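You operate a simulated robot arm through the tools that you are given. There is no shell and no other tool. Be economical: measure what you need, move in short steps, check, and stop when the job is done.

The job below is to be done with a simulated robot arm. You get a single attempt, and the scene is never put back.

## Task
Gauge the purple block nut, make it up and gauge it again.
Fine: open the block vent first and leave it open; try the purple gauge at the gap, lay it on the blue bench mat, turn the nut by hand to its green mark, try the gauge again and lay it back on the mat.

It is judged by the outcome, as a careful person would: the job done as asked, and still so three seconds after it is handed in. It fails if anything else is knocked over, pushed out of place, dropped, spilled or broken.

## Robot
A 6-joint arm with a two-finger parallel gripper, fixed in place. Base frame: the origin is at the foot of the arm, x ahead of it, y to its left, z up. Readings come in m, degrees, newtons and seconds.
Its first joint turns from -166.0 to 166.0 degrees. Payload 3.91 kg.
The tool frame sits at the grasp point between the pads (the TCP): z along the fingers, y along the line on which they close. The tips reach 0.03 m beyond it. The gripper opens to 0.11 m. The fingers are 0.02 m wide and 0.01 m thick; the gripper's body (0.048 by 0.112 m) begins 0.055 m behind the TCP.
Orientation is that of the tool frame in the base frame, as [roll, pitch, yaw] about the fixed x, y, z axes, in that order (R = Rz(yaw) Ry(pitch) Rx(roll)). With the fingers straight down and closing along the base's y, the tool's x points along the base's -x, its y along +y and its z along -z.

## Interface
- The arm moves only by the tool nudge_tool. Its argument "commands" is one flat list of numbers, 7 for each row, row after row: the shift along the base's x, y, z in units of 20 mm (1.0 is 20 mm), then the turn, a rotation vector about the base's x, y, z in units of 4 degrees (1.0 is 4 degrees), then the opening, from 0 (shut) to 1 (fully open). In form: [dx, dy, dz, ax, ay, az, jaw, dx, dy, dz, ax, ay, az, jaw, ...]. A call has 1 to 8 rows; each row shifts and turns the commanded pose from where the row before left it. A call with a number of a shift or a turn outside -1 to 1 is refused whole. A row lasts 0.2 s, in which the tool goes at most 0.05 m and 8.6 degrees; a call with a longer step from one row to the next is refused whole, and so is a gripper value outside its range. A pose out of reach is approached as far as the arm can. The call stops where the force on the tool passes 90 N (or 10 N more than at its start, if that is more) or the arm is blocked; 0.2 s more then pass. The fingers move at their own pace (about 0.108 m/s each) and stop on an object; they squeeze with about 41 N. The grip force told is the motor's: it shows also when the fingers shut on nothing. Time passes only in rows, and 0.2 s behind the last, so rows that do not move let the fingers close. It gives the time, the measured TCP pose, the force on the tool (base axes), the opening and the grip force at its end, in the units of the frame above (readings bear some noise), with the torque about the TCP (base axes, N m) and any sound that the robot's microphone picked up.
- Cameras (640 x 400 px; columns grow to the right, rows downward): "scene" is fixed at [0.2215, 0.6493, 1.5903]; the picture's right is [-1.00, 0.04, 0.00], its down [0.03, 0.94, -0.35] and it looks along [-0.01, -0.35, -0.94] (base axes); focal length 317 px, centre (320, 200). "wrist" rides on the gripper at [0.077, 0.007, -0.114] in the tool frame; the picture's right is [-0.09, 1.00, 0.00], its down [-0.80, -0.07, -0.59] and it looks along [-0.59, -0.05, 0.80] (tool axes); focal length 270 px, centre (320, 200).
- camera(camera): a new picture of that camera. The clock stands still meanwhile.
- move_column(by): slides the trunk up (or, below 0, down) by that many m; the arm rides with it, the base frame stays. It gives what a move gives, with no picture.
- pixel_to_xyz(camera, pixels): for up to 12 pixels [column, row] of the newest picture of that camera ("zoom" is the newest enlarged one), the place [x, y, z] in the base frame of the surface seen there, good to about 0.003 m. The clock stands still meanwhile.
- inspect(camera, box): a new picture of the part [left, top, right, bottom] of that camera's present view, enlarged. The clock stands still meanwhile.
- job_done(): hands the job in; it is judged then, once.

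Keep the steps short. Do not move on a guess: measure, check each grasp and each placing, and mend mistakes. In all there are 80 turns and 46 pictures (those below and enlarged ones count). Leave the gripper open and the arm clear of the work at the hand-in unless told otherwise, and finish with a single line.

The tools are called after ">>>" as a command line: name --argument value ..., lists and objects as JSON in quotes. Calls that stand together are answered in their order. nudge_tool: Moves the arm, as the interface text tells. Its arguments: {"type":"object","properties":{"commands":{"type":"array","items":{"type":"number"}}},"required":["commands"]} The other tools are called the same way: move_column (by) slides the trunk up or down; camera (camera) takes a picture; pixel_to_xyz (camera, pixels) gives the place of the surface under pixels of a picture; inspect (camera, box) takes an enlarged picture of a part of a camera's view; job_done () hands the job in.

At the start:

```text
clock: 0.0
tool_pos: [0.2556, 0.3816, 1.198]
orientation: [-180.0, 0.0, 179.9]
wrist_force: [0.4, 0.1, -1.1]
torque: [0.0, -0.01, 0.02]
finger_gap: 0.1098
grasp_force: 0.0
trunk travel left (down, up): [-0.4, 0.14]
```

scene: 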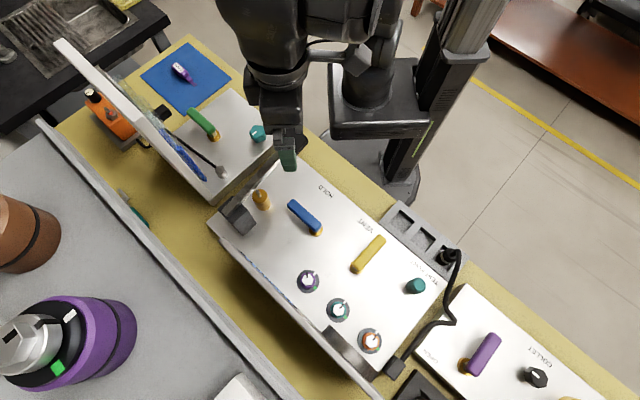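
wrist: 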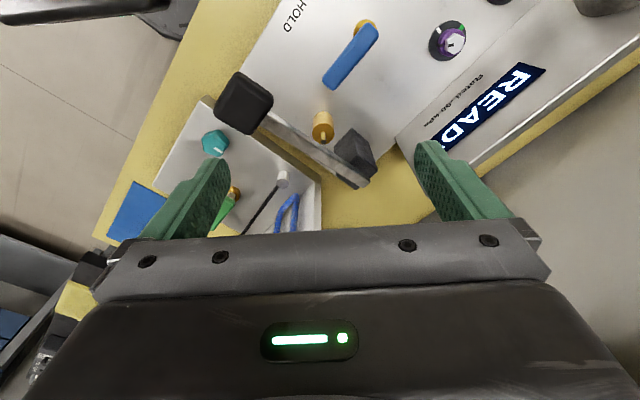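

I'll start by enlarging the main panel and the mat to identify the nut, vent and gauge.

>>> inspect --camera "scene" --box '[200, 150, 460, 390]'

>>> inspect --camera "scene" --box '[60, 30, 300, 210]'

>>> inspect --camera "scene" --box '[380, 240, 640, 400]'

```text
1.67 times, centred on (330, 270) of scene
```

zoom: 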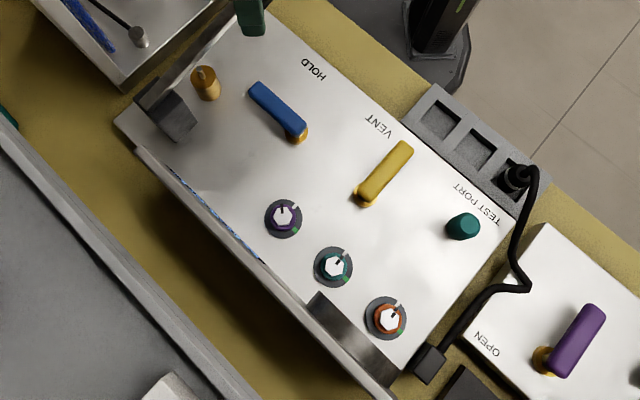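

```text
2.22 times, centred on (180, 120) of scene
```

zoom: 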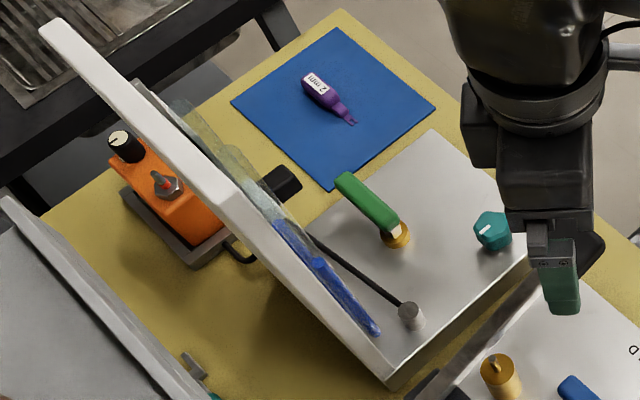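

```text
2.46 times, centred on (510, 320) of scene
```

zoom: 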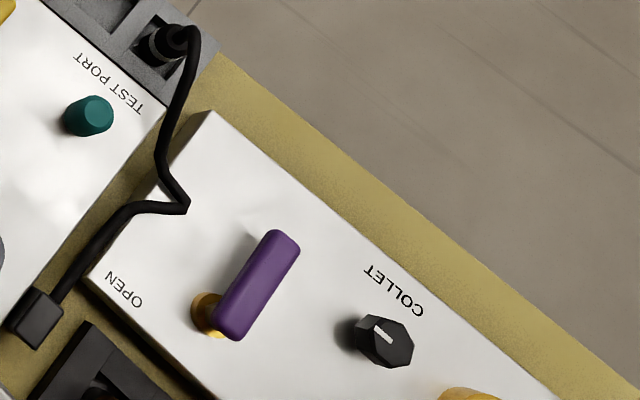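

The middle block carries a blue HOLD lever, a yellow VENT lever and purple, teal and orange nuts. The purple gauge lies on the mat. Next I'll measure these points in the scene view and get a wider enlargement of the vent and nut.

>>> inspect --camera "scene" --box '[280, 200, 400, 300]'

>>> pixel_to_xyz --camera "scene" --pixels '[[308, 280], [381, 239], [355, 268], [317, 231], [291, 203], [175, 66], [186, 77], [262, 195], [335, 262], [415, 285], [339, 309], [215, 105]]'

```text
4.00 times, centred on (340, 250) of scene
```

zoom: 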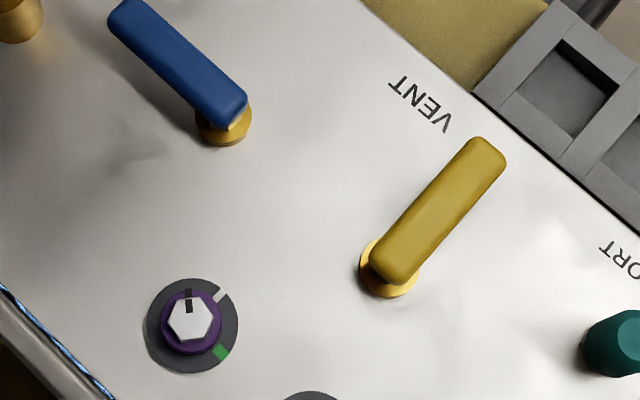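

```text
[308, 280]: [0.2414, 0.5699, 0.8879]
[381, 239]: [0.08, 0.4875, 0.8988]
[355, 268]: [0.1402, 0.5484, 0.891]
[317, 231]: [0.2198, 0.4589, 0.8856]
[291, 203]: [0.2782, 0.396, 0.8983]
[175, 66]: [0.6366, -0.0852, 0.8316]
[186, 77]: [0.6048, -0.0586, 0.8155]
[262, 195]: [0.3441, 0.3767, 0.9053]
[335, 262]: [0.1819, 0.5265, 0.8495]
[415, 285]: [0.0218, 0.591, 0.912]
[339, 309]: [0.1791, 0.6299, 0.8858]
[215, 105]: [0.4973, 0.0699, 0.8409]
```

The purple nut has a dark notch on its hex, a white slot tick at its washer's upper right and a green mark at the lower right. Next I'll bring the wrist camera over the block, staying at about z 1.02, to read the details.

>>> nudge_tool --commands '[-0.5, 1, -1, 0, 0, 0, 1, -0.5, 1, -1, 0, 0, 0, 1, -0.5, 1, -1, 0, 0, 0, 1, -0.5, 1, -1, 0, 0, 0, 1, -0.5, 1, -1, 0, 0, 0, 1, -0.5, 1, -1, 0, 0, 0, 1, -0.5, 1, -1, 0, 0, 0, 1, -0.5, 1, -1, 0, 0, 0, 1]'

>>> camera --camera "wrist"

```text
clock: 1.8
tool_pos: [0.1756, 0.5431, 1.0407]
orientation: [180.0, 0.0, -179.9]
wrist_force: [-0.6, 0.0, 0.8]
torque: [0.02, 0.01, 0.0]
finger_gap: 0.1101
grasp_force: 0.2
trunk travel left (down, up): [-0.4, 0.14]
```

```text
39 pictures are left
```

wrist: 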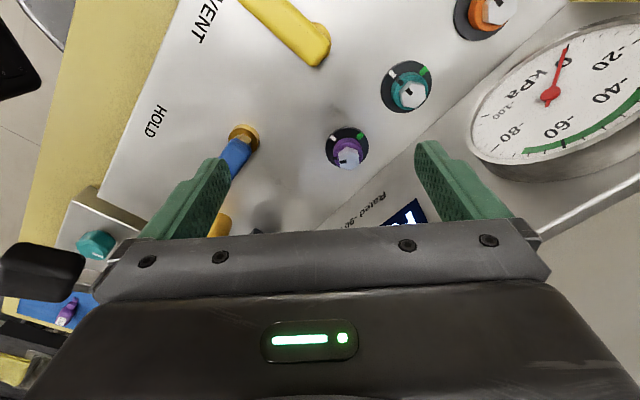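

A pressure dial is on the front face and the nut is in view at (347,150). I'll enlarge the nut and the vent.

>>> inspect --camera "wrist" --box '[290, 100, 410, 190]'

>>> inspect --camera "wrist" --box '[130, 0, 360, 170]'

```text
4.44 times, centred on (350, 145) of wrist
```

zoom: 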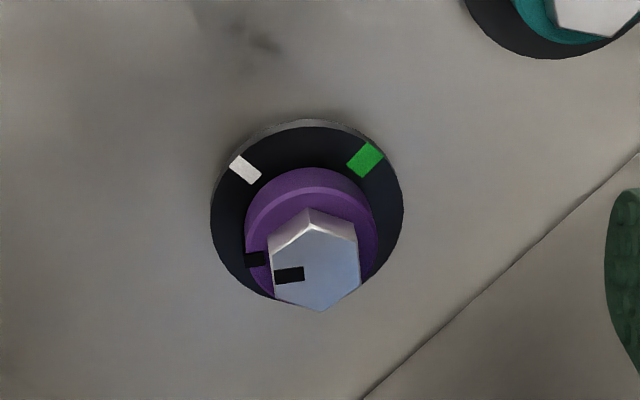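

```text
2.35 times, centred on (245, 85) of wrist
```

zoom: 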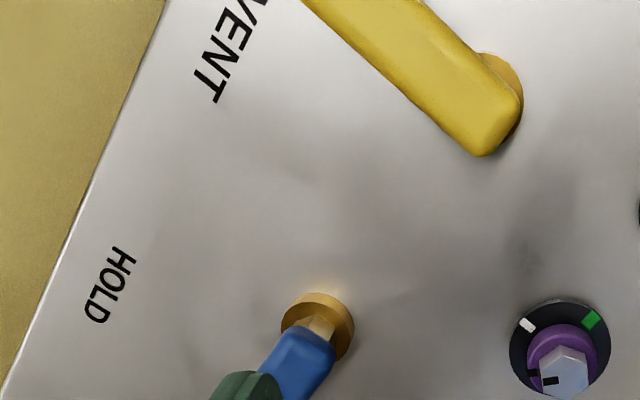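

The marks are clear, but I still need to know what an open vent looks like. I'll enlarge the dial in the current view, then shift back over the vent for a direct look.

>>> inspect --camera "wrist" --box '[460, 20, 640, 190]'

>>> nudge_tool --commands '[-1, 0, 0, 0, 0, 0, 1, -1, 0, 0, 0, 0, 0, 1, -1, 0, 0, 0, 0, 0, 1, -1, 0, 0, 0, 0, 0, 1, -1, 0, 0, 0, 0, 0, 1, -1, 0, 0, 0, 0, 0, 1, -1, 0, 0, 0, 0, 0, 1]'

>>> camera --camera "wrist"

```text
2.35 times, centred on (550, 105) of wrist
```

zoom: 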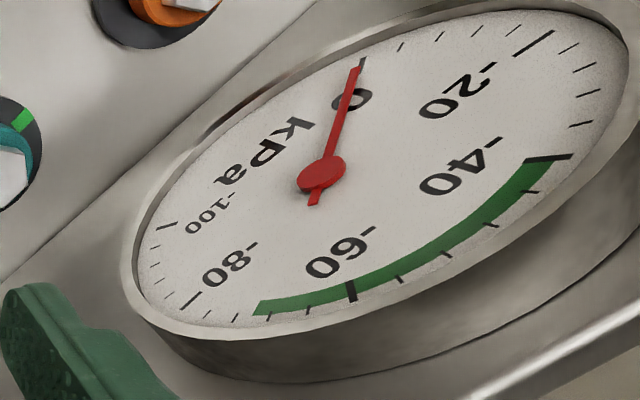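

```text
clock: 3.4
tool_pos: [0.0341, 0.5414, 1.0402]
orientation: [180.0, 0.0, 179.9]
wrist_force: [0.3, 0.4, 0.2]
torque: [0.02, 0.01, 0.03]
finger_gap: 0.11
grasp_force: 0.1
trunk travel left (down, up): [-0.4, 0.14]
```

```text
35 pictures are left
```

wrist: 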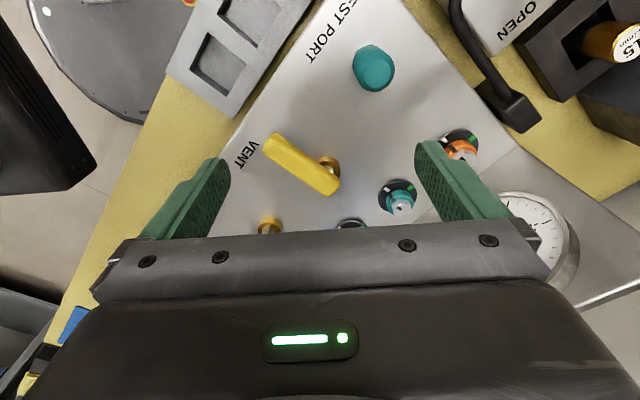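

The dial reads 0 kPa. Next I'll measure the VENT label, lever, hub and panel points, with a close enlargement.

>>> pixel_to_xyz --camera "wrist" --pixels '[[247, 154], [276, 145], [332, 184], [332, 158], [304, 163], [320, 44], [373, 68], [250, 180], [340, 120], [398, 200], [305, 210], [460, 148]]'

>>> inspect --camera "wrist" --box '[225, 110, 375, 220]'

>>> pixel_to_xyz --camera "scene" --pixels '[[325, 189], [365, 226], [430, 267], [430, 356], [463, 364], [486, 347], [339, 255], [313, 233], [352, 276], [327, 274], [310, 281], [290, 180]]'

```text
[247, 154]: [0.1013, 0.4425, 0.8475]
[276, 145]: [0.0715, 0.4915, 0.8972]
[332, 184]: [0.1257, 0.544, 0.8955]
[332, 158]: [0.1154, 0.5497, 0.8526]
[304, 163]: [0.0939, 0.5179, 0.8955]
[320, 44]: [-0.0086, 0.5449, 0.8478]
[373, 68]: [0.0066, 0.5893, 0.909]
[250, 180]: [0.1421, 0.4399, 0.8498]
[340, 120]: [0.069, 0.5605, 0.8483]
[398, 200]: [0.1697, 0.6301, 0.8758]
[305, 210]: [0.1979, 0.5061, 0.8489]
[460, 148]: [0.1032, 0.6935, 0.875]
```

```text
3.64 times, centred on (300, 165) of wrist
```

zoom: 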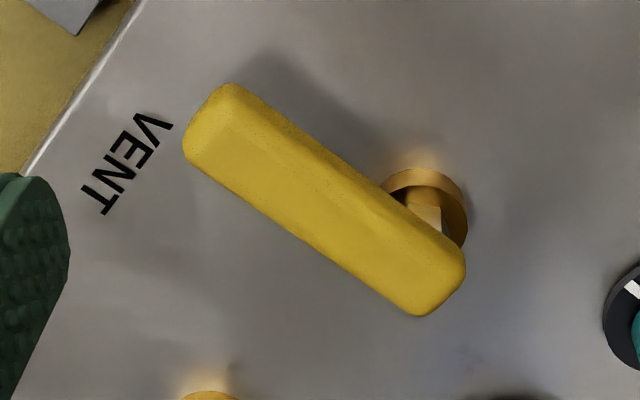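

```text
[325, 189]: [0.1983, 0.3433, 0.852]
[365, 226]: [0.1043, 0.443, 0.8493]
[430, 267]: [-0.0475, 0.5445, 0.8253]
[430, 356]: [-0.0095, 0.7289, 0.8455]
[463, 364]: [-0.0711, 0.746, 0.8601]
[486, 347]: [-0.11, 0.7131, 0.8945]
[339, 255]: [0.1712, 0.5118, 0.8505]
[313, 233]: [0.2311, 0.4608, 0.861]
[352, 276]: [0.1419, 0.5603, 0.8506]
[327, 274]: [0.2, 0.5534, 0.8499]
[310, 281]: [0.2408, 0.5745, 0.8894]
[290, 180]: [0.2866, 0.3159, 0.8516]
```

The lever's pivot is near (0.133, 0.547) and it points at 225°, parallel to the panel's short side. I'll push it with shut fingers from its -x/+y flank and watch for sound, force and any display change. First I'll shut the fingers and lower them beside the lever at (0.062, 0.526).

>>> nudge_tool --commands '[0.7, -0.4, 0, 0, 0, 0, 0, 0.7, -0.35, -1, 0, 0, 0, 0, 0, 0, -1, 0, 0, 0, 0, 0, 0, -1, 0, 0, 0, 0, 0, 0, -1, 0, 0, 0, 0, 0, 0, -1, 0, 0, 0, 0, 0, 0, -1, 0, 0, 0, 0, 0, 0, -1, 0, 0, 0, 0]'

>>> inspect --camera "scene" --box '[280, 180, 480, 320]'

```text
clock: 5.2
tool_pos: [0.0627, 0.527, 0.8963]
orientation: [180.0, 0.0, 180.0]
wrist_force: [-0.1, -0.1, -0.2]
torque: [0.04, 0.02, 0.0]
finger_gap: 0.0
grasp_force: 37.8
trunk travel left (down, up): [-0.4, 0.14]
```

```text
2.86 times, centred on (380, 250) of scene
```

zoom: 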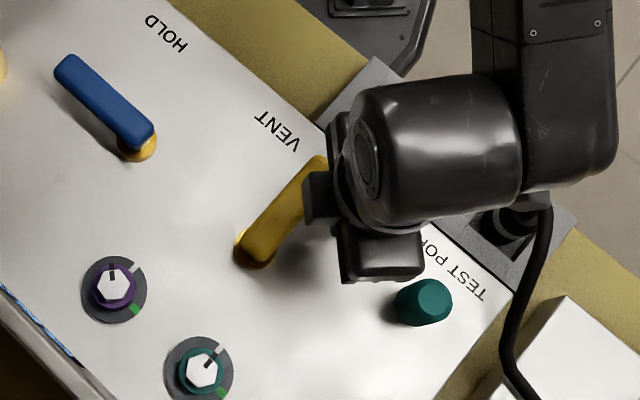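

The shut fingers hang clear on the lever's flank. Now I'll push through the first half of the arc, about 45°.

>>> nudge_tool --commands '[0.37, -0.45, 0, 0, 0, 0, 0, 0.25, -0.38, 0, 0, 0, 0, 0, 0.24, -0.38, 0, 0, 0, 0, 0, 0.33, -0.31, 0, 0, 0, 0, 0, 0.33, -0.31, 0, 0, 0, 0, 0, 0.4, -0.21, 0, 0, 0, 0, 0, 0.4, -0.21, 0, 0, 0, 0, 0]'

>>> inspect --camera "scene" --box '[280, 180, 480, 320]'

```text
clock: 6.8
tool_pos: [0.1104, 0.4819, 0.8984]
orientation: [-180.0, 0.0, 180.0]
wrist_force: [0.5, -0.8, 0.2]
torque: [0.0, -0.04, 0.0]
finger_gap: 0.0
grasp_force: 37.7
trunk travel left (down, up): [-0.4, 0.14]
```

```text
2.86 times, centred on (380, 250) of scene
```

zoom: 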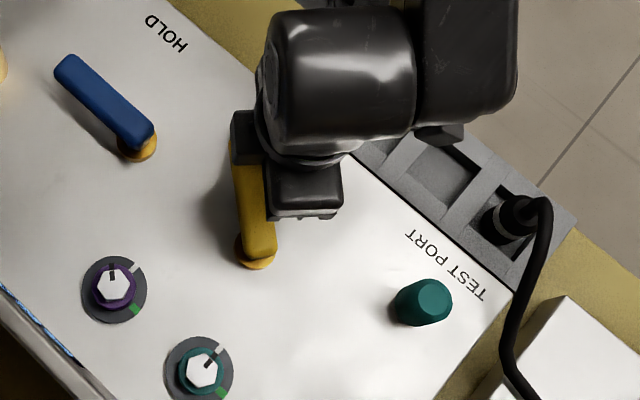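

The lever follows freely and now stands about halfway. I'll push the second half until it reaches the stop.

>>> nudge_tool --commands '[0.44, -0.1, 0, 0, 0, 0, 0, 0.44, -0.1, 0, 0, 0, 0, 0, 0.45, 0.02, 0, 0, 0, 0, 0, 0.45, 0.02, 0, 0, 0, 0, 0, 0.43, 0.13, 0, 0, 0, 0, 0, 0.43, 0.13, 0, 0, 0, 0, 0, 0.15, 0.15, 0, 0, 0, 0, 0]'

>>> inspect --camera "scene" --box '[220, 160, 420, 320]'

```text
clock: 8.5
tool_pos: [0.1552, 0.478, 0.8972]
orientation: [-179.0, -0.8, 179.9]
wrist_force: [-64.9, -23.9, 10.6]
torque: [0.24, -0.19, 0.61]
finger_gap: 0.0001
grasp_force: 37.9
trunk travel left (down, up): [-0.4, 0.14]
stopped in row 7: the force on the tool passed its limit (the readings are from after the stop); the commanded pose is now the measured one
```

```text
2.50 times, centred on (320, 240) of scene
```

zoom: 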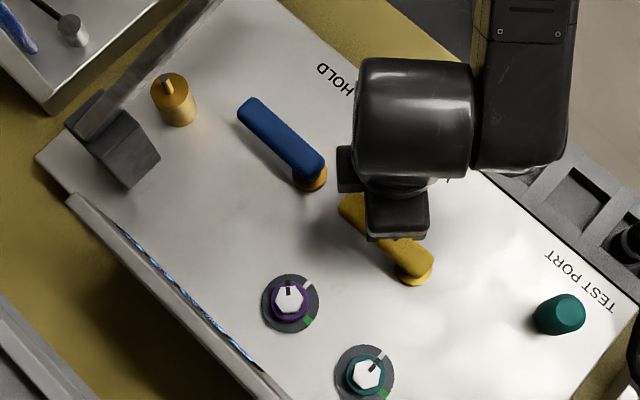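

The force limit tripped, so the lever is at its end stop, now parallel to the long side like the blue one. I'll back off, lift, and look at the dial and display to see what state it is in.

>>> nudge_tool --commands '[-0.5, -0.3, 0, 0, 0, 0, 0, 0, 0, 1, 0, 0, 0, 0, 0, 0, 1, 0, 0, 0, 0, 0, 0, 1, 0, 0, 0, 0.5, 0, 0.8, 1, 0, 0, 0, 1, 0.5, 0.8, 1, 0, 0, 0, 1, 0.5, 0.8, 1, 0, 0, 0, 1, 0, 0.8, 1, 0, 0, 0, 1]'

>>> camera --camera "wrist"

```text
clock: 10.3
tool_pos: [0.1724, 0.5408, 1.0335]
orientation: [-179.2, -0.7, 179.8]
wrist_force: [0.3, 0.8, 0.2]
torque: [0.02, 0.01, -0.03]
finger_gap: 0.1101
grasp_force: 0.1
trunk travel left (down, up): [-0.4, 0.14]
```

```text
30 pictures are left
```

wrist: 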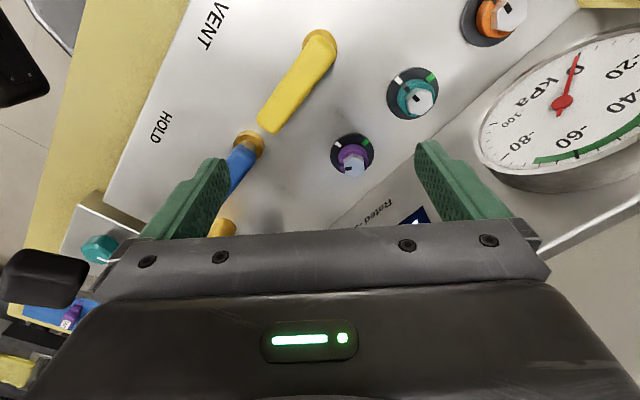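

The dial stays at 0 and the lever rests at its open stop along the block. Next I'll take a closer look at the purple nut to find the gap.

>>> nudge_tool --commands '[0, 0.8, -1, 0, 0, 0, 1, 0, 0.8, -1, 0, 0, 0, 1, 0, 0, -1, 0, 0, 0, 1, 0, 0, -0.8, 0, 0, 0, 1]'

>>> inspect --camera "wrist" --box '[200, 60, 440, 220]'

```text
clock: 11.3
tool_pos: [0.1748, 0.5707, 0.96]
orientation: [-179.1, -0.7, 179.7]
wrist_force: [-0.3, 0.2, -0.5]
torque: [0.0, -0.03, -0.03]
finger_gap: 0.11
grasp_force: 0.0
trunk travel left (down, up): [-0.4, 0.14]
```

```text
2.50 times, centred on (320, 140) of wrist
```

zoom: 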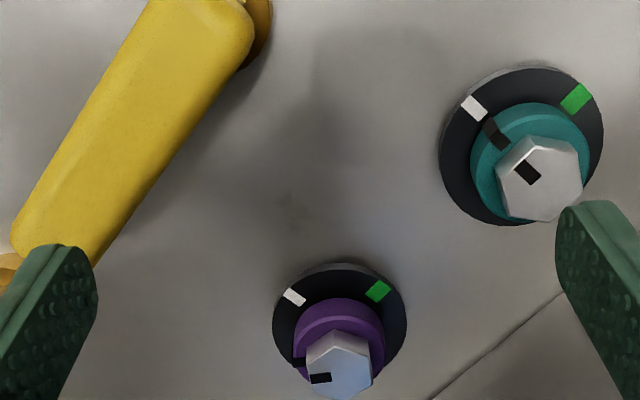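

>>> pixel_to_xyz --camera "zoom" --pixels '[[340, 370], [340, 308], [335, 280], [294, 297], [378, 290], [300, 362], [320, 378], [280, 330], [405, 325], [200, 300], [358, 340], [330, 395]]'

>>> inspect --camera "scene" --box '[150, 50, 210, 90]'

>>> pixel_to_xyz --camera "scene" --pixels '[[172, 63], [176, 67], [181, 72], [186, 77], [189, 80], [190, 60]]'

```text
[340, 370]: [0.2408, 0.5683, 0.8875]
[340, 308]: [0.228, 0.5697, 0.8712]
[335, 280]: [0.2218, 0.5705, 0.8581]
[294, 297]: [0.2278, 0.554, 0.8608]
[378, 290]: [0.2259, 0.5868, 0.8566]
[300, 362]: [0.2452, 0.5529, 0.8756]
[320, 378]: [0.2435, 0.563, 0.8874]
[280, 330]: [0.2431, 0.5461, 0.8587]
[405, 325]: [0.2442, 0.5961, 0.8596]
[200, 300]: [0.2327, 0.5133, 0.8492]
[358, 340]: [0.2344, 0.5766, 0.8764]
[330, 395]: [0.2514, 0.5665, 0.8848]
```

```text
10.00 times, centred on (180, 70) of scene
```

zoom: 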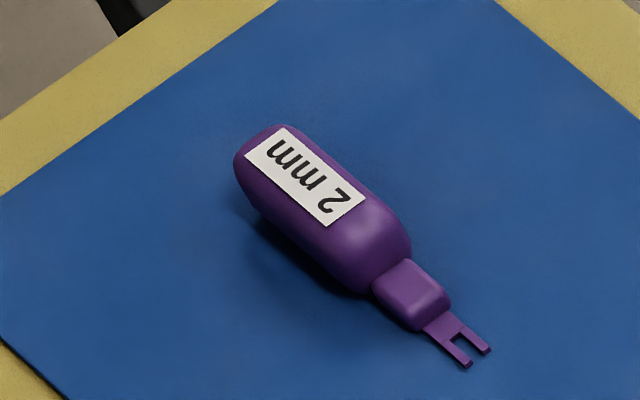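

```text
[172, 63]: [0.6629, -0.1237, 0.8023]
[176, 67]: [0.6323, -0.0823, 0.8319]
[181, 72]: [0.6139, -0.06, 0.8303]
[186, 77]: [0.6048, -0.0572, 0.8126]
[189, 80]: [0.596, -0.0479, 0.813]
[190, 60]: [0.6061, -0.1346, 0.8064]
```

I measured the hex top at z 0.8875, the washer top near 0.859 and the nut centre near (0.244, 0.570). The gauge is forked. To see the gap under the nut's flange I need a low view, so I'll back off toward -x and tilt the camera up.

>>> nudge_tool --commands '[-0.65, 0.05, 0, 0, -1, 0, 0.5, -0.65, 0.05, 0, 0, -1, 0, 0.5, -0.65, 0.05, 0, 0, -1, 0, 0.5, -0.65, 0.05, 0, 0, -1, 0, 0.5, -0.65, 0.05, 0, 0, -1, 0, 0.5, -0.65, 0.05, -0.3, 0, -1, 0, 0.5, -0.65, 0.05, -0.3, 0, -1, 0, 0.5, -0.65, 0, -0.3, 0, -1, 0, 0.5]'

>>> camera --camera "wrist"

```text
clock: 13.1
tool_pos: [0.0675, 0.5792, 0.9408]
orientation: [-179.3, 31.3, 179.7]
wrist_force: [-0.1, -0.3, 0.6]
torque: [0.01, -0.03, -0.02]
finger_gap: 0.0551
grasp_force: 0.1
trunk travel left (down, up): [-0.4, 0.14]
```

```text
27 pictures are left
```

wrist: 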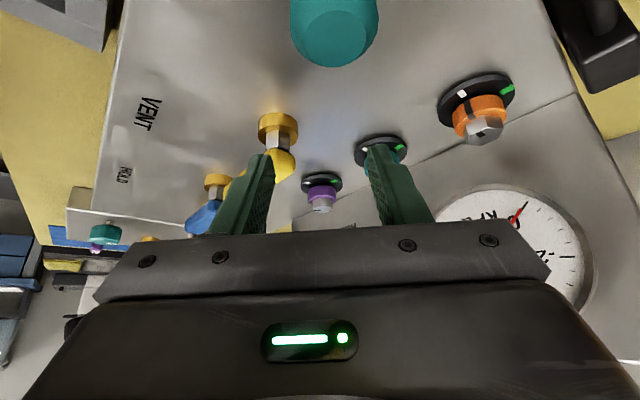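

>>> inspect --camera "wrist" --box '[290, 165, 350, 215]'

>>> inspect --camera "wrist" --box '[430, 60, 530, 150]'

```text
8.00 times, centred on (320, 190) of wrist
```

zoom: 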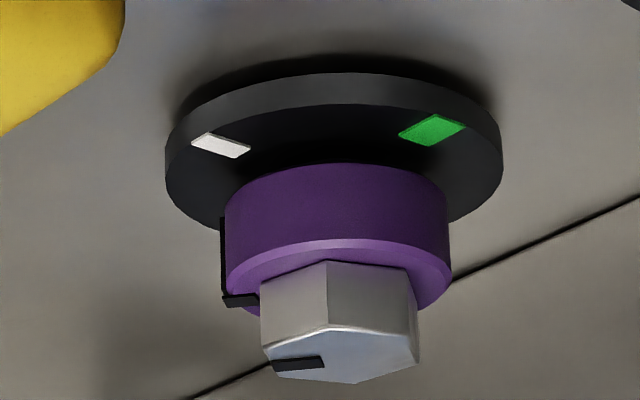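

```text
4.44 times, centred on (480, 105) of wrist
```

zoom: 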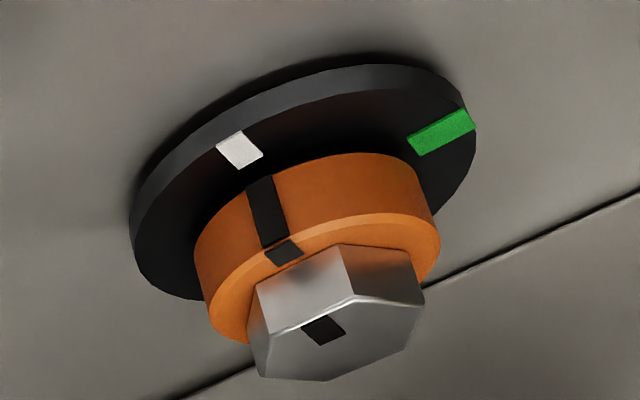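

The collar sits over the washer and the axial gap lies between them. Before carrying the tool to the mat, I'll measure the tall items along the way: the white board and the left panel.

>>> camera --camera "scene"

>>> pixel_to_xyz --camera "scene" --pixels '[[60, 45], [110, 90], [160, 135], [205, 185], [162, 112], [100, 110], [90, 92], [222, 172], [195, 115], [145, 75], [190, 110], [225, 75]]'

```text
24 pictures are left
```

scene: 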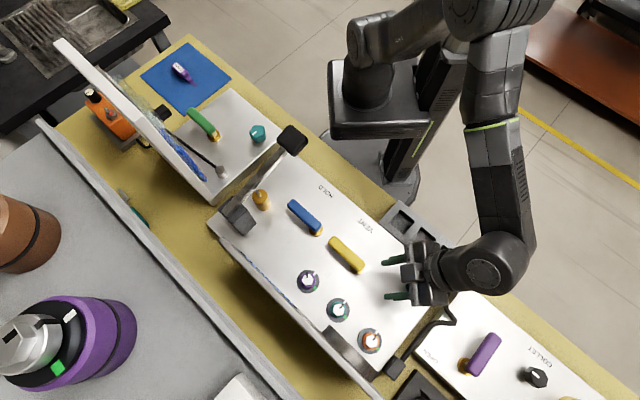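

```text
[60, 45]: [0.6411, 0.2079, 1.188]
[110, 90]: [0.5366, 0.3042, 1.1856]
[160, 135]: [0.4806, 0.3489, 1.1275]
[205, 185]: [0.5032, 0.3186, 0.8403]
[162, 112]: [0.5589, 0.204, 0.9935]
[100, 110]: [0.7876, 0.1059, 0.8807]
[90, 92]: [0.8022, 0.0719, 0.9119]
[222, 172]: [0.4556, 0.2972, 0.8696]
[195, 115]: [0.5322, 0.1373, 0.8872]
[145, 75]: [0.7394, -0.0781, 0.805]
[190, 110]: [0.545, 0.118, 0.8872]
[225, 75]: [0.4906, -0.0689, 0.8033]
```

The board's top is at about z 1.19, and a clamp pad stands near (293,138). I'll go up to z ~1.2, level the tool, then swing near the base toward the mat.

>>> nudge_tool --commands '[0, 0, 1, 0, 0.98, 0, 0.5, 0, 0, 1, 0, 0.98, 0, 0.5, 0.5, -0.5, 1, 0, 0.98, 0, 1, 0.7, -1, 1, 0, 0.98, 0, 1, 0.7, -1, 1, 0, 0.98, 0, 1, 0.7, -1, 1, 0, 0.98, 0, 1, 0.7, -1, 1, 0, 0.98, 0, 1, 0.7, -1, 1, 0, 0.98, 0, 1]'

>>> nudge_tool --commands '[0.7, -1, 1, 0, 0, 0, 1, 0.7, -1, 1, 0, 0, 0, 1, 0.7, -1, 1, 0, 0, 0, 1, 0.7, -1, 1, 0, 0, 0, 1, 0.7, -1, 0, 0, 0, 0, 1, 0.7, -1, 0, 0, 0, 0, 1, 0.7, -1, 0, 0, 0, 0, 1, 0.7, -1, 0, 0, 0, 0, 1]'

>>> nudge_tool --commands '[0.7, -1, 0, 0, 0, 0, 1, 0.7, -1, 0, 0, 0, 0, 1, 0.7, -1, 0, 0, 0, 0, 1, 0.7, -1, 0, 0, 0, 0, 1, 0.7, -1, 0, 0, 0, 0, 1, 0.7, -1, 0, 0, 0, 0, 1, 0.7, -1, 0, 0, 0, 0, 1, 0.7, -1, 0, 0, 0, 0, 1]'

```text
clock: 14.9
tool_pos: [0.1484, 0.47, 1.1007]
orientation: [-179.2, -0.2, 179.8]
wrist_force: [-0.2, 0.2, 0.5]
torque: [0.02, 0.01, 0.05]
finger_gap: 0.11
grasp_force: 0.1
trunk travel left (down, up): [-0.4, 0.14]
```

```text
clock: 16.7
tool_pos: [0.263, 0.3091, 1.1804]
orientation: [-179.1, 0.0, 179.8]
wrist_force: [-0.4, -0.2, 0.1]
torque: [0.01, 0.02, -0.01]
finger_gap: 0.11
grasp_force: 0.0
trunk travel left (down, up): [-0.4, 0.14]
```

```text
clock: 18.5
tool_pos: [0.3745, 0.1503, 1.1794]
orientation: [-179.3, 0.0, 179.8]
wrist_force: [-0.7, -0.2, -0.5]
torque: [-0.02, 0.01, 0.03]
finger_gap: 0.1101
grasp_force: 0.1
trunk travel left (down, up): [-0.4, 0.14]
```

>>> nudge_tool --commands '[0.7, -1, 0, 0, 0, 0, 1, 0.7, -1, 0, 0, 0, 0, 1, 0.7, -1, 0, 0, 0, 0, 1, 0.7, -1, 0, 0, 0, 0, 1, 0.7, -1, -0.5, 0, 0, 0, 1, 0.7, -1, -1, 0, 0, 0, 1, 0.7, -1, -1, 0, 0, 0, 1, 0.7, -1, -1, 0, 0, 0, 1]'

>>> nudge_tool --commands '[0.7, -1, -1, 0, 0, 0, 1, 0.7, -1, -1, 0, 0, 0, 1, 0.7, -1, -1, 0, 0, 0, 1, 0, 0, -1, 0, 0, 0, 1, 0, 0, -1, 0, 0, 0, 1, 0, 0, -1, 0, 0, 0, 1]'

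>>> camera --camera "wrist"

```text
clock: 20.3
tool_pos: [0.4847, -0.0104, 1.1085]
orientation: [-179.3, 0.0, 179.8]
wrist_force: [-0.4, -0.4, -0.2]
torque: [0.02, -0.02, 0.03]
finger_gap: 0.1099
grasp_force: 0.1
trunk travel left (down, up): [-0.4, 0.14]
```

```text
clock: 21.7
tool_pos: [0.5276, -0.0692, 0.9896]
orientation: [-179.3, 0.0, 179.8]
wrist_force: [0.5, 0.3, 0.0]
torque: [0.0, -0.02, 0.01]
finger_gap: 0.1102
grasp_force: 0.0
trunk travel left (down, up): [-0.4, 0.14]
```

```text
23 pictures are left
```

wrist: 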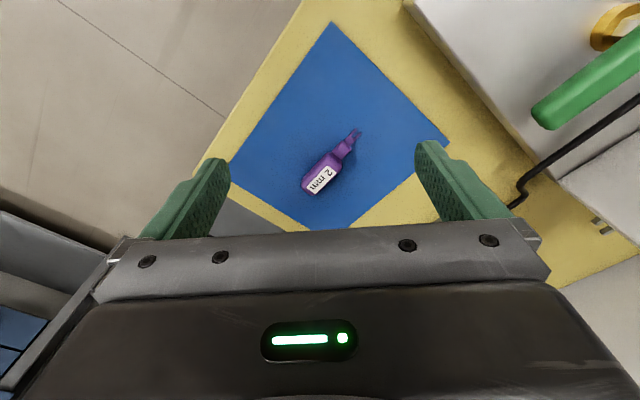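

>>> inspect --camera "wrist" --box '[290, 120, 370, 200]'

>>> pixel_to_xyz --camera "wrist" --pixels '[[306, 186], [312, 190], [322, 173], [333, 160], [343, 149], [354, 137], [359, 132], [312, 172], [335, 178], [300, 160], [370, 170], [330, 152]]'

```text
5.00 times, centred on (330, 160) of wrist
```

zoom: 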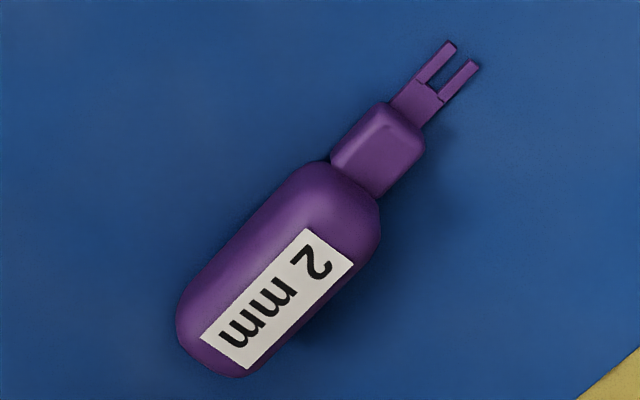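

```text
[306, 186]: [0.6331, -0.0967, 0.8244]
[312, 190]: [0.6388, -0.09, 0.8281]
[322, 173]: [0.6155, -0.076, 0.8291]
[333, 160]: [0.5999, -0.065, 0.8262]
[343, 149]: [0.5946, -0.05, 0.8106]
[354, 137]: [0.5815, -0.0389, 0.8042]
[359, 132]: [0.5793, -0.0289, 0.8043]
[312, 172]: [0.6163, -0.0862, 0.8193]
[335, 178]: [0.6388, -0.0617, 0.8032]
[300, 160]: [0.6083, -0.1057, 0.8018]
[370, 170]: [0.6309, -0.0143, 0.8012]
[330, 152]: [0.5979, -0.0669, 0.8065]
```

The gauge is 26 mm thick and about 93 mm long. Its handle end is near (0.643, -0.092) and its fork tip near (0.576, -0.029), heading about 137°. I'll line the tool up above the handle with tool x along the fork direction (turn -43°), then check before descending.

>>> nudge_tool --commands '[0.61, -0.04, 0, 0, 0, -1, 1, 0.61, -0.04, 0, 0, 0, -1, 1, 0.61, -0.04, 0, 0, 0, -1, 1, 0.61, -0.04, 0, 0, 0, -1, 1, 0.61, -0.04, 0, 0, 0, -1, 1, 0.61, -0.04, 0, 0, 0, -1, 1, 0.61, -0.04, 0, 0, 0, -1, 1, 0.61, -0.04, 0, 0, 0, -1, 1]'

>>> nudge_tool --commands '[0, 0, -1, 0, 0, -0.9, 1, 0, 0, -1, 0, 0, -0.9, 1, 0, 0, -1, 0, 0, -0.9, 1, 0, 0, 0, 0, 0, 0, 1]'

>>> camera --camera "wrist"

```text
clock: 23.5
tool_pos: [0.626, -0.0771, 0.9904]
orientation: [-179.3, -0.1, 147.7]
wrist_force: [-0.3, 0.7, 0.5]
torque: [0.0, 0.01, 0.02]
finger_gap: 0.1101
grasp_force: 0.1
trunk travel left (down, up): [-0.4, 0.14]
```

```text
clock: 24.5
tool_pos: [0.6257, -0.0786, 0.9305]
orientation: [-179.2, 0.0, 137.0]
wrist_force: [0.0, 0.6, 0.4]
torque: [0.0, 0.0, 0.0]
finger_gap: 0.1101
grasp_force: 0.1
trunk travel left (down, up): [-0.4, 0.14]
```

```text
21 pictures are left
```

wrist: 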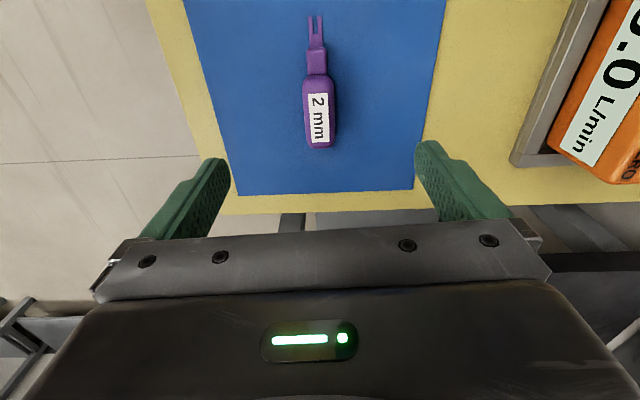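

The gauge is aligned in the image. I'll measure it precisely.

>>> pixel_to_xyz --camera "wrist" --pixels '[[319, 140], [319, 120], [319, 100], [318, 80], [317, 60], [316, 42], [311, 22], [321, 22], [306, 115], [333, 115], [317, 50]]'

>>> inspect --camera "wrist" --box '[270, 5, 370, 155]'

```text
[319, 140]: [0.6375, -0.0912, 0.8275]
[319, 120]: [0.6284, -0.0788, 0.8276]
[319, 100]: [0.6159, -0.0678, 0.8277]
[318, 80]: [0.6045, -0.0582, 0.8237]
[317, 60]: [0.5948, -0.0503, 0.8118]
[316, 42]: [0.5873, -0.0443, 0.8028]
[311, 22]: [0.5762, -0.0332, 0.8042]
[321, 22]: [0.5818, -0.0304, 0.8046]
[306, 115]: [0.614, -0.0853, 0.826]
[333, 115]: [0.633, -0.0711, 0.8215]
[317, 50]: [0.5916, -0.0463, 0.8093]
```

```text
2.67 times, centred on (320, 80) of wrist
```

zoom: 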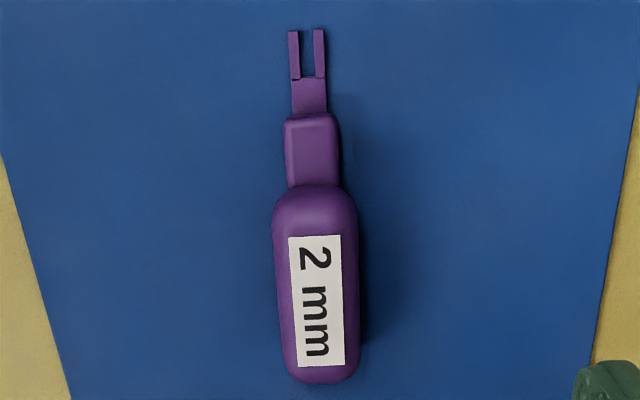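

The handle top is at z 0.828 and the fork lies almost level with the handle's underside (about 0.804), so it can go into the gap held flat. I'll turn -2° more, go down to TCP z 0.838 and close on the handle.

>>> nudge_tool --commands '[0.02, 0.04, -1, 0, 0, -0.5, 1, 0, 0, -1, 0, 0, 0, 0.6, 0, 0, -1, 0, 0, 0, 0.6, 0, 0, -1, 0, 0, 0, 0.6, 0, 0, -0.62, 0, 0, 0, 0.6, 0, 0, 0, 0, 0, 0, 0.1, 0, 0, 0, 0, 0, 0, 0, 0, 0, 0, 0, 0, 0, 0]'

>>> camera --camera "wrist"

```text
clock: 26.3
tool_pos: [0.6259, -0.0764, 0.838]
orientation: [-179.1, 0.0, 135.0]
wrist_force: [0.1, 0.5, 0.3]
torque: [0.02, -0.03, 0.02]
finger_gap: 0.0253
grasp_force: 40.3
trunk travel left (down, up): [-0.4, 0.14]
```

```text
19 pictures are left
```

wrist: 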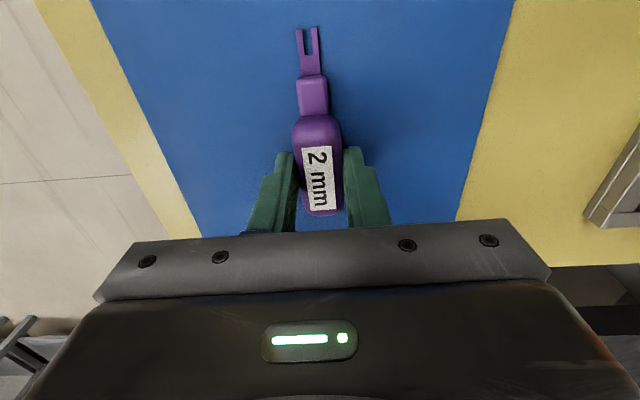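

The handle is held with a 25.3 mm opening. I'll measure the fork relative to the tool.

>>> pixel_to_xyz --camera "wrist" --pixels '[[298, 32], [315, 30], [309, 65], [305, 68], [312, 90], [317, 125], [307, 40], [340, 60]]'

>>> inspect --camera "wrist" --box '[270, 15, 350, 65]'

```text
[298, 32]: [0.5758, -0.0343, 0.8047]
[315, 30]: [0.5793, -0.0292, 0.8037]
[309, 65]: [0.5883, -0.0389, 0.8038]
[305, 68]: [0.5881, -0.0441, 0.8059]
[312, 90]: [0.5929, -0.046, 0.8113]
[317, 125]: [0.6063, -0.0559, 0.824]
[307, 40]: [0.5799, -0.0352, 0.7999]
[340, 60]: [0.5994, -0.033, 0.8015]
```

```text
8.00 times, centred on (310, 40) of wrist
```

zoom: 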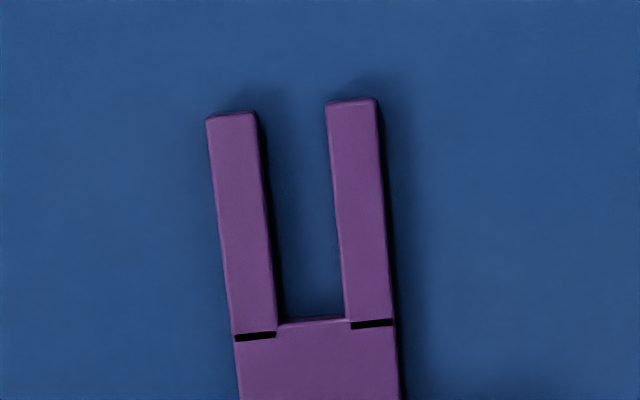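

The fork has black depth lines 12 mm behind the tips. The tip centre is 66 mm ahead of the TCP along the tool and 34.5 mm below it. I'll lift straight up and check the clamp pad's height for the route.

>>> nudge_tool --commands '[0, 0, 1, 0, 0, 0, 0, 0, 0, 1, 0, 0, 0, 0, 0, 0, 1, 0, 0, 0, 0, 0, 0, 1, 0, 0, 0, 0, -0.3, 0.3, 1, 0, 0, 0, 0, -0.86, 0.99, 1, 0, 0, 0, 0, -0.86, 0.99, 1, 0, 0, 0, 0, -0.86, 0.99, 1, 0, 0, 0, 0]'

>>> pixel_to_xyz --camera "scene" --pixels '[[293, 138], [270, 175], [238, 215], [262, 195], [240, 200], [205, 175], [175, 140]]'

```text
clock: 28.1
tool_pos: [0.5667, -0.0103, 0.9984]
orientation: [-179.2, 0.0, 135.1]
wrist_force: [0.0, -0.8, 0.0]
torque: [0.01, -0.02, 0.0]
finger_gap: 0.0249
grasp_force: 40.8
trunk travel left (down, up): [-0.4, 0.14]
```

```text
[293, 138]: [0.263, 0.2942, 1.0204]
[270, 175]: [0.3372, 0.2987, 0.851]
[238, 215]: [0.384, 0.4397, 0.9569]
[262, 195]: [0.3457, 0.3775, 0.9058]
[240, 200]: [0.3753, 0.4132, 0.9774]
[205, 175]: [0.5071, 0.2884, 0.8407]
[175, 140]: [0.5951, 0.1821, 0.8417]
```

The clamp pad tops out near z 1.02, so z 1.12 clears it. I'll carry the gauge to (0.30, 0.30), then over to the pre-insert spot.

>>> nudge_tool --commands '[-0.86, 1, 1, 0, 0, 0, 0, -0.86, 1, 1, 0, 0, 0, 0, -0.86, 1, 1, 0, 0, 0, 0, -0.86, 1, 1, 0, 0, 0, 0, -0.86, 1, 1, 0, 0, 0, 0, -0.86, 1, 1, 0, 0, 0, 0, -0.86, 1, 0, 0, 0, 0, 0, -0.86, 1, 0, 0, 0, 0, 0]'

>>> nudge_tool --commands '[-0.86, 1, 0, 0, 0, 0, 0, -0.86, 1, 0, 0, 0, 0, 0, -0.86, 1, 0, 0, 0, 0, 0, -0.86, 1, 0, 0, 0, 0, 0, -0.86, 1, 0, 0, 0, 0, 0, -0.5, 1, 0, 0, 0, 0, 0, 0, 1, 0, 0, 0, 0, 0, 0, 1, 0, 0, 0, 0, 0]'

>>> nudge_tool --commands '[0, 1, 0, 0, 0, 0, 0, 0, 1, 0, 0, 0, 0, 0, 0, 1, 0, 0, 0, 0, 0, 0, 1, 0, 0, 0, 0, 0, 0, 1, 0, 0, 0, 0, 0, 0, 1, 0, 0, 0, 0, 0, 0, 1, 0, 0, 0, 0, 0, 0, 1, 0, 0, 0, 0, 0]'

```text
clock: 29.9
tool_pos: [0.4307, 0.1488, 1.1187]
orientation: [-179.2, 0.0, 135.0]
wrist_force: [1.2, 0.2, -0.4]
torque: [0.0, 0.02, 0.01]
finger_gap: 0.0247
grasp_force: 40.4
trunk travel left (down, up): [-0.4, 0.14]
```

```text
clock: 31.7
tool_pos: [0.334, 0.3066, 1.1187]
orientation: [-179.2, 0.1, 135.0]
wrist_force: [-0.3, -0.2, -0.8]
torque: [-0.01, 0.03, -0.03]
finger_gap: 0.0249
grasp_force: 40.8
trunk travel left (down, up): [-0.4, 0.14]
```

```text
clock: 33.5
tool_pos: [0.3356, 0.4693, 1.1174]
orientation: [-179.3, 0.0, 135.0]
wrist_force: [-0.3, -0.7, -0.2]
torque: [-0.01, 0.0, 0.0]
finger_gap: 0.0249
grasp_force: 41.2
trunk travel left (down, up): [-0.4, 0.14]
```

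Now I'll move to the pre-insert spot and lower to TCP z 0.925, which puts the fork just above nut-top height and 35 mm clear of the nut.

>>> nudge_tool --commands '[-0.5, 0.8, -1, 0, 0, 0, 0, -0.5, 0.78, -1, 0, 0, 0, 0, 0, 0, -1, 0, 0, 0, 0, 0, 0, -1, 0, 0, 0, 0, 0, 0, -1, 0, 0, 0, 0, 0, 0, -1, 0, 0, 0, 0, 0, 0, -1, 0, 0, 0, 0, 0, 0, -1, 0, 0, 0, 0]'

>>> nudge_tool --commands '[0, 0, -1, 0, 0, 0, 0, 0, 0, -0.6, 0, 0, 0, 0]'

>>> camera --camera "wrist"

```text
clock: 35.3
tool_pos: [0.3129, 0.4996, 0.9576]
orientation: [-179.3, -0.1, 135.0]
wrist_force: [-3.6, -2.8, 2.0]
torque: [0.32, -0.47, -0.03]
finger_gap: 0.0248
grasp_force: 40.8
trunk travel left (down, up): [-0.4, 0.14]
```

```text
clock: 35.9
tool_pos: [0.314, 0.5001, 0.9259]
orientation: [-179.3, -0.1, 135.0]
wrist_force: [-8.8, -8.0, 5.3]
torque: [0.98, -1.13, -0.03]
finger_gap: 0.0248
grasp_force: 41.1
trunk travel left (down, up): [-0.4, 0.14]
```

```text
17 pictures are left
```

wrist: 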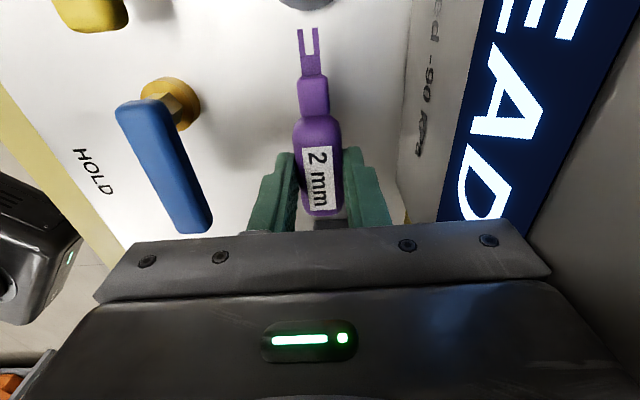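

A force of about 13 N is building (-8.8, -8.0, 5.3), acting about 0.12 m above the TCP. Something is touching the gripper body, so I'll look before moving.

>>> camera --camera "scene"

>>> pixel_to_xyz --camera "wrist" --pixels '[[408, 60], [470, 160], [600, 60], [600, 250], [575, 290], [400, 150], [500, 110], [350, 215]]'

```text
16 pictures are left
```

scene: 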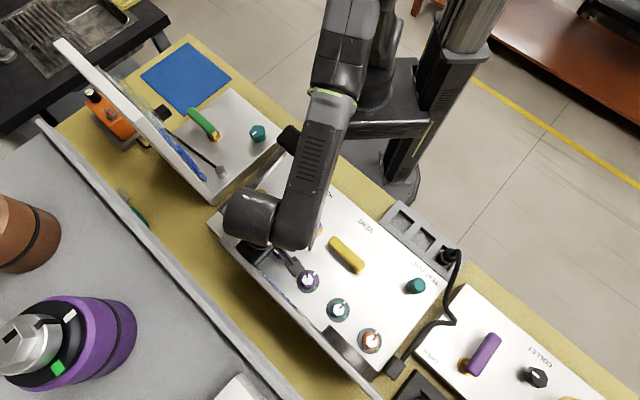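

```text
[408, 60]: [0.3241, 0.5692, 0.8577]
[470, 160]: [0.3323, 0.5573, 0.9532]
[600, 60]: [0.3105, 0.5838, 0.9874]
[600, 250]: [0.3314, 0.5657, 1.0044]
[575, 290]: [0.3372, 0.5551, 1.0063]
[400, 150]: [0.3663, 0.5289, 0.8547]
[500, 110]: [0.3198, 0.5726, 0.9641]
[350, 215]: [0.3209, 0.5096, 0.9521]
```

A vertical display wall stands about 57 mm behind the nut (x+y ≈ 0.89), and the gripper body is rubbing on it. I'll back away from the wall, then turn -25° so the fork heads at 110°, which keeps the body clear of the wall and the blue lever.

>>> nudge_tool --commands '[-0.6, -0.6, 0, 0, 0, 0, 0, -0.6, -0.5, 0, 0, 0, 0, 0, -0.5, -0.1, 0, 0, 0, -0.5, 0]'

>>> nudge_tool --commands '[0, 0, 0, 0, 0, -1, 0, 0, 0, 0, 0, 0, -1, 0, 0, 0, 0, 0, 0, -1, 0, 0, 0, 0, 0, 0, -1, 0, 0, 0, 0, 0, 0, -1, 0, 0, 0, 0, 0, 0, -0.75, 0]'

>>> camera --camera "wrist"

```text
clock: 36.7
tool_pos: [0.2802, 0.476, 0.9269]
orientation: [-179.2, 0.0, 133.0]
wrist_force: [0.5, 0.4, -0.7]
torque: [-0.01, 0.0, -0.01]
finger_gap: 0.0249
grasp_force: 41.1
trunk travel left (down, up): [-0.4, 0.14]
```

```text
clock: 38.1
tool_pos: [0.2803, 0.4755, 0.9261]
orientation: [-179.2, -0.1, 109.9]
wrist_force: [0.3, -0.3, -1.3]
torque: [-0.03, -0.01, -0.02]
finger_gap: 0.0247
grasp_force: 41.2
trunk travel left (down, up): [-0.4, 0.14]
```

```text
15 pictures are left
```

wrist: 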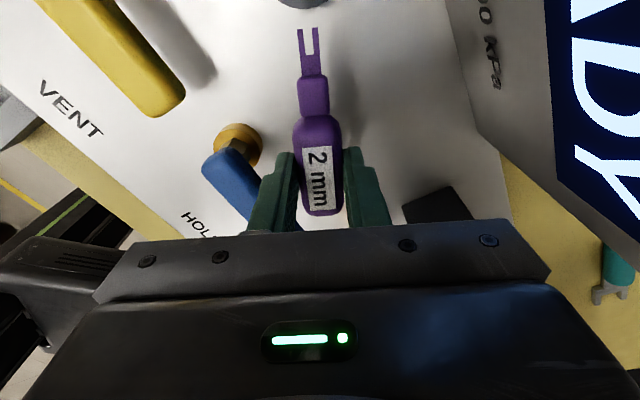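

The forces are clear and the fork points straight at the washer at (305,0). I'll lower to z 0.9045 (fork ≈ 0.870), advance 14 mm so the tips are over the washer rim, and look.

>>> nudge_tool --commands '[0, 0, -0.55, 0, 0, 0, 0, 0, 0, -0.53, 0, 0, 0, 0, -0.12, 0.33, 0, 0, 0, 0, 0, -0.12, 0.33, 0, 0, 0, 0, 0, 0, 0, 0, 0, 0, 0, 0]'

>>> inspect --camera "wrist" --box '[260, 0, 360, 70]'

>>> pixel_to_xyz --camera "zoom" --pixels '[[200, 60], [320, 60], [420, 60], [250, 20], [320, 10], [245, 175], [360, 175], [350, 100]]'

```text
clock: 39.3
tool_pos: [0.2747, 0.4897, 0.9046]
orientation: [-179.3, 0.1, 110.0]
wrist_force: [0.2, 0.0, -2.0]
torque: [0.01, -0.01, 0.0]
finger_gap: 0.025
grasp_force: 40.8
trunk travel left (down, up): [-0.4, 0.14]
```

```text
5.71 times, centred on (310, 35) of wrist
```

zoom: 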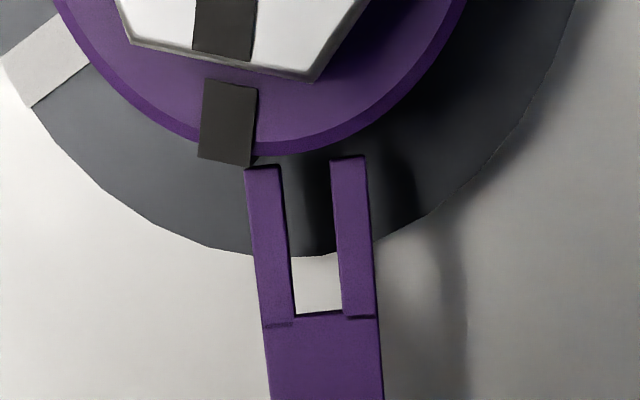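

```text
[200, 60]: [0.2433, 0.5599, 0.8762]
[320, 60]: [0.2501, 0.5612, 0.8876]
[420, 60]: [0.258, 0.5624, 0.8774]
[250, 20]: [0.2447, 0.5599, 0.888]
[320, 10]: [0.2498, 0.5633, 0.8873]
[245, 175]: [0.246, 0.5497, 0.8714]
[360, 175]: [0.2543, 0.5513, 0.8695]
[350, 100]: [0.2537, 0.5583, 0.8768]
```

This is an excellent view. The tips are about 6 mm short of the collar edge and just right of the nut's axis. I'll lower 8 mm in small steps with a 1.2 mm lateral correction and watch the force.

>>> nudge_tool --commands '[-0.055, -0.02, -0.1, 0, 0, 0, 0, 0, 0, -0.1, 0, 0, 0, 0, 0, 0, -0.1, 0, 0, 0, 0, 0, 0, -0.1, 0, 0, 0, 0, 0, 0, 0, 0, 0, 0, 0]'

>>> inspect --camera "wrist" --box '[260, 0, 360, 70]'

```text
clock: 40.5
tool_pos: [0.2741, 0.4907, 0.8955]
orientation: [-179.1, 0.0, 110.1]
wrist_force: [-0.2, -0.5, -1.2]
torque: [0.02, 0.0, -0.01]
finger_gap: 0.0249
grasp_force: 40.8
trunk travel left (down, up): [-0.4, 0.14]
```

```text
5.71 times, centred on (310, 35) of wrist
```

zoom: 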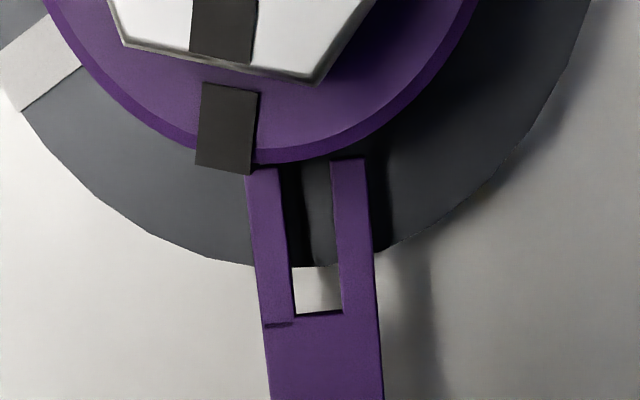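

The fork is just above the washer. I'll creep down in 0.5 mm rows to feel for it.

>>> nudge_tool --commands '[0, 0, -0.03, 0, 0, 0, 0, 0, 0, -0.03, 0, 0, 0, 0, 0, 0, 0, 0, 0, 0, 0]'

>>> nudge_tool --commands '[0, 0, -0.03, 0, 0, 0, 0, 0, 0, 0, 0, 0, 0, 0]'

>>> nudge_tool --commands '[0, 0, -0.03, 0, 0, 0, 0, 0, 0, 0, 0, 0, 0, 0]'

```text
clock: 41.3
tool_pos: [0.2737, 0.4905, 0.8946]
orientation: [-179.2, 0.0, 110.1]
wrist_force: [-0.4, -0.2, -0.1]
torque: [-0.04, 0.0, 0.0]
finger_gap: 0.025
grasp_force: 41.1
trunk travel left (down, up): [-0.4, 0.14]
```

```text
clock: 41.9
tool_pos: [0.2746, 0.4895, 0.8954]
orientation: [-179.2, 0.0, 110.0]
wrist_force: [0.5, -0.4, -1.3]
torque: [0.03, 0.0, -0.04]
finger_gap: 0.025
grasp_force: 40.8
trunk travel left (down, up): [-0.4, 0.14]
```

```text
clock: 42.5
tool_pos: [0.2744, 0.4891, 0.8955]
orientation: [-179.2, 0.0, 110.0]
wrist_force: [-0.1, 0.1, -0.6]
torque: [0.03, -0.01, -0.02]
finger_gap: 0.0248
grasp_force: 40.9
trunk travel left (down, up): [-0.4, 0.14]
```

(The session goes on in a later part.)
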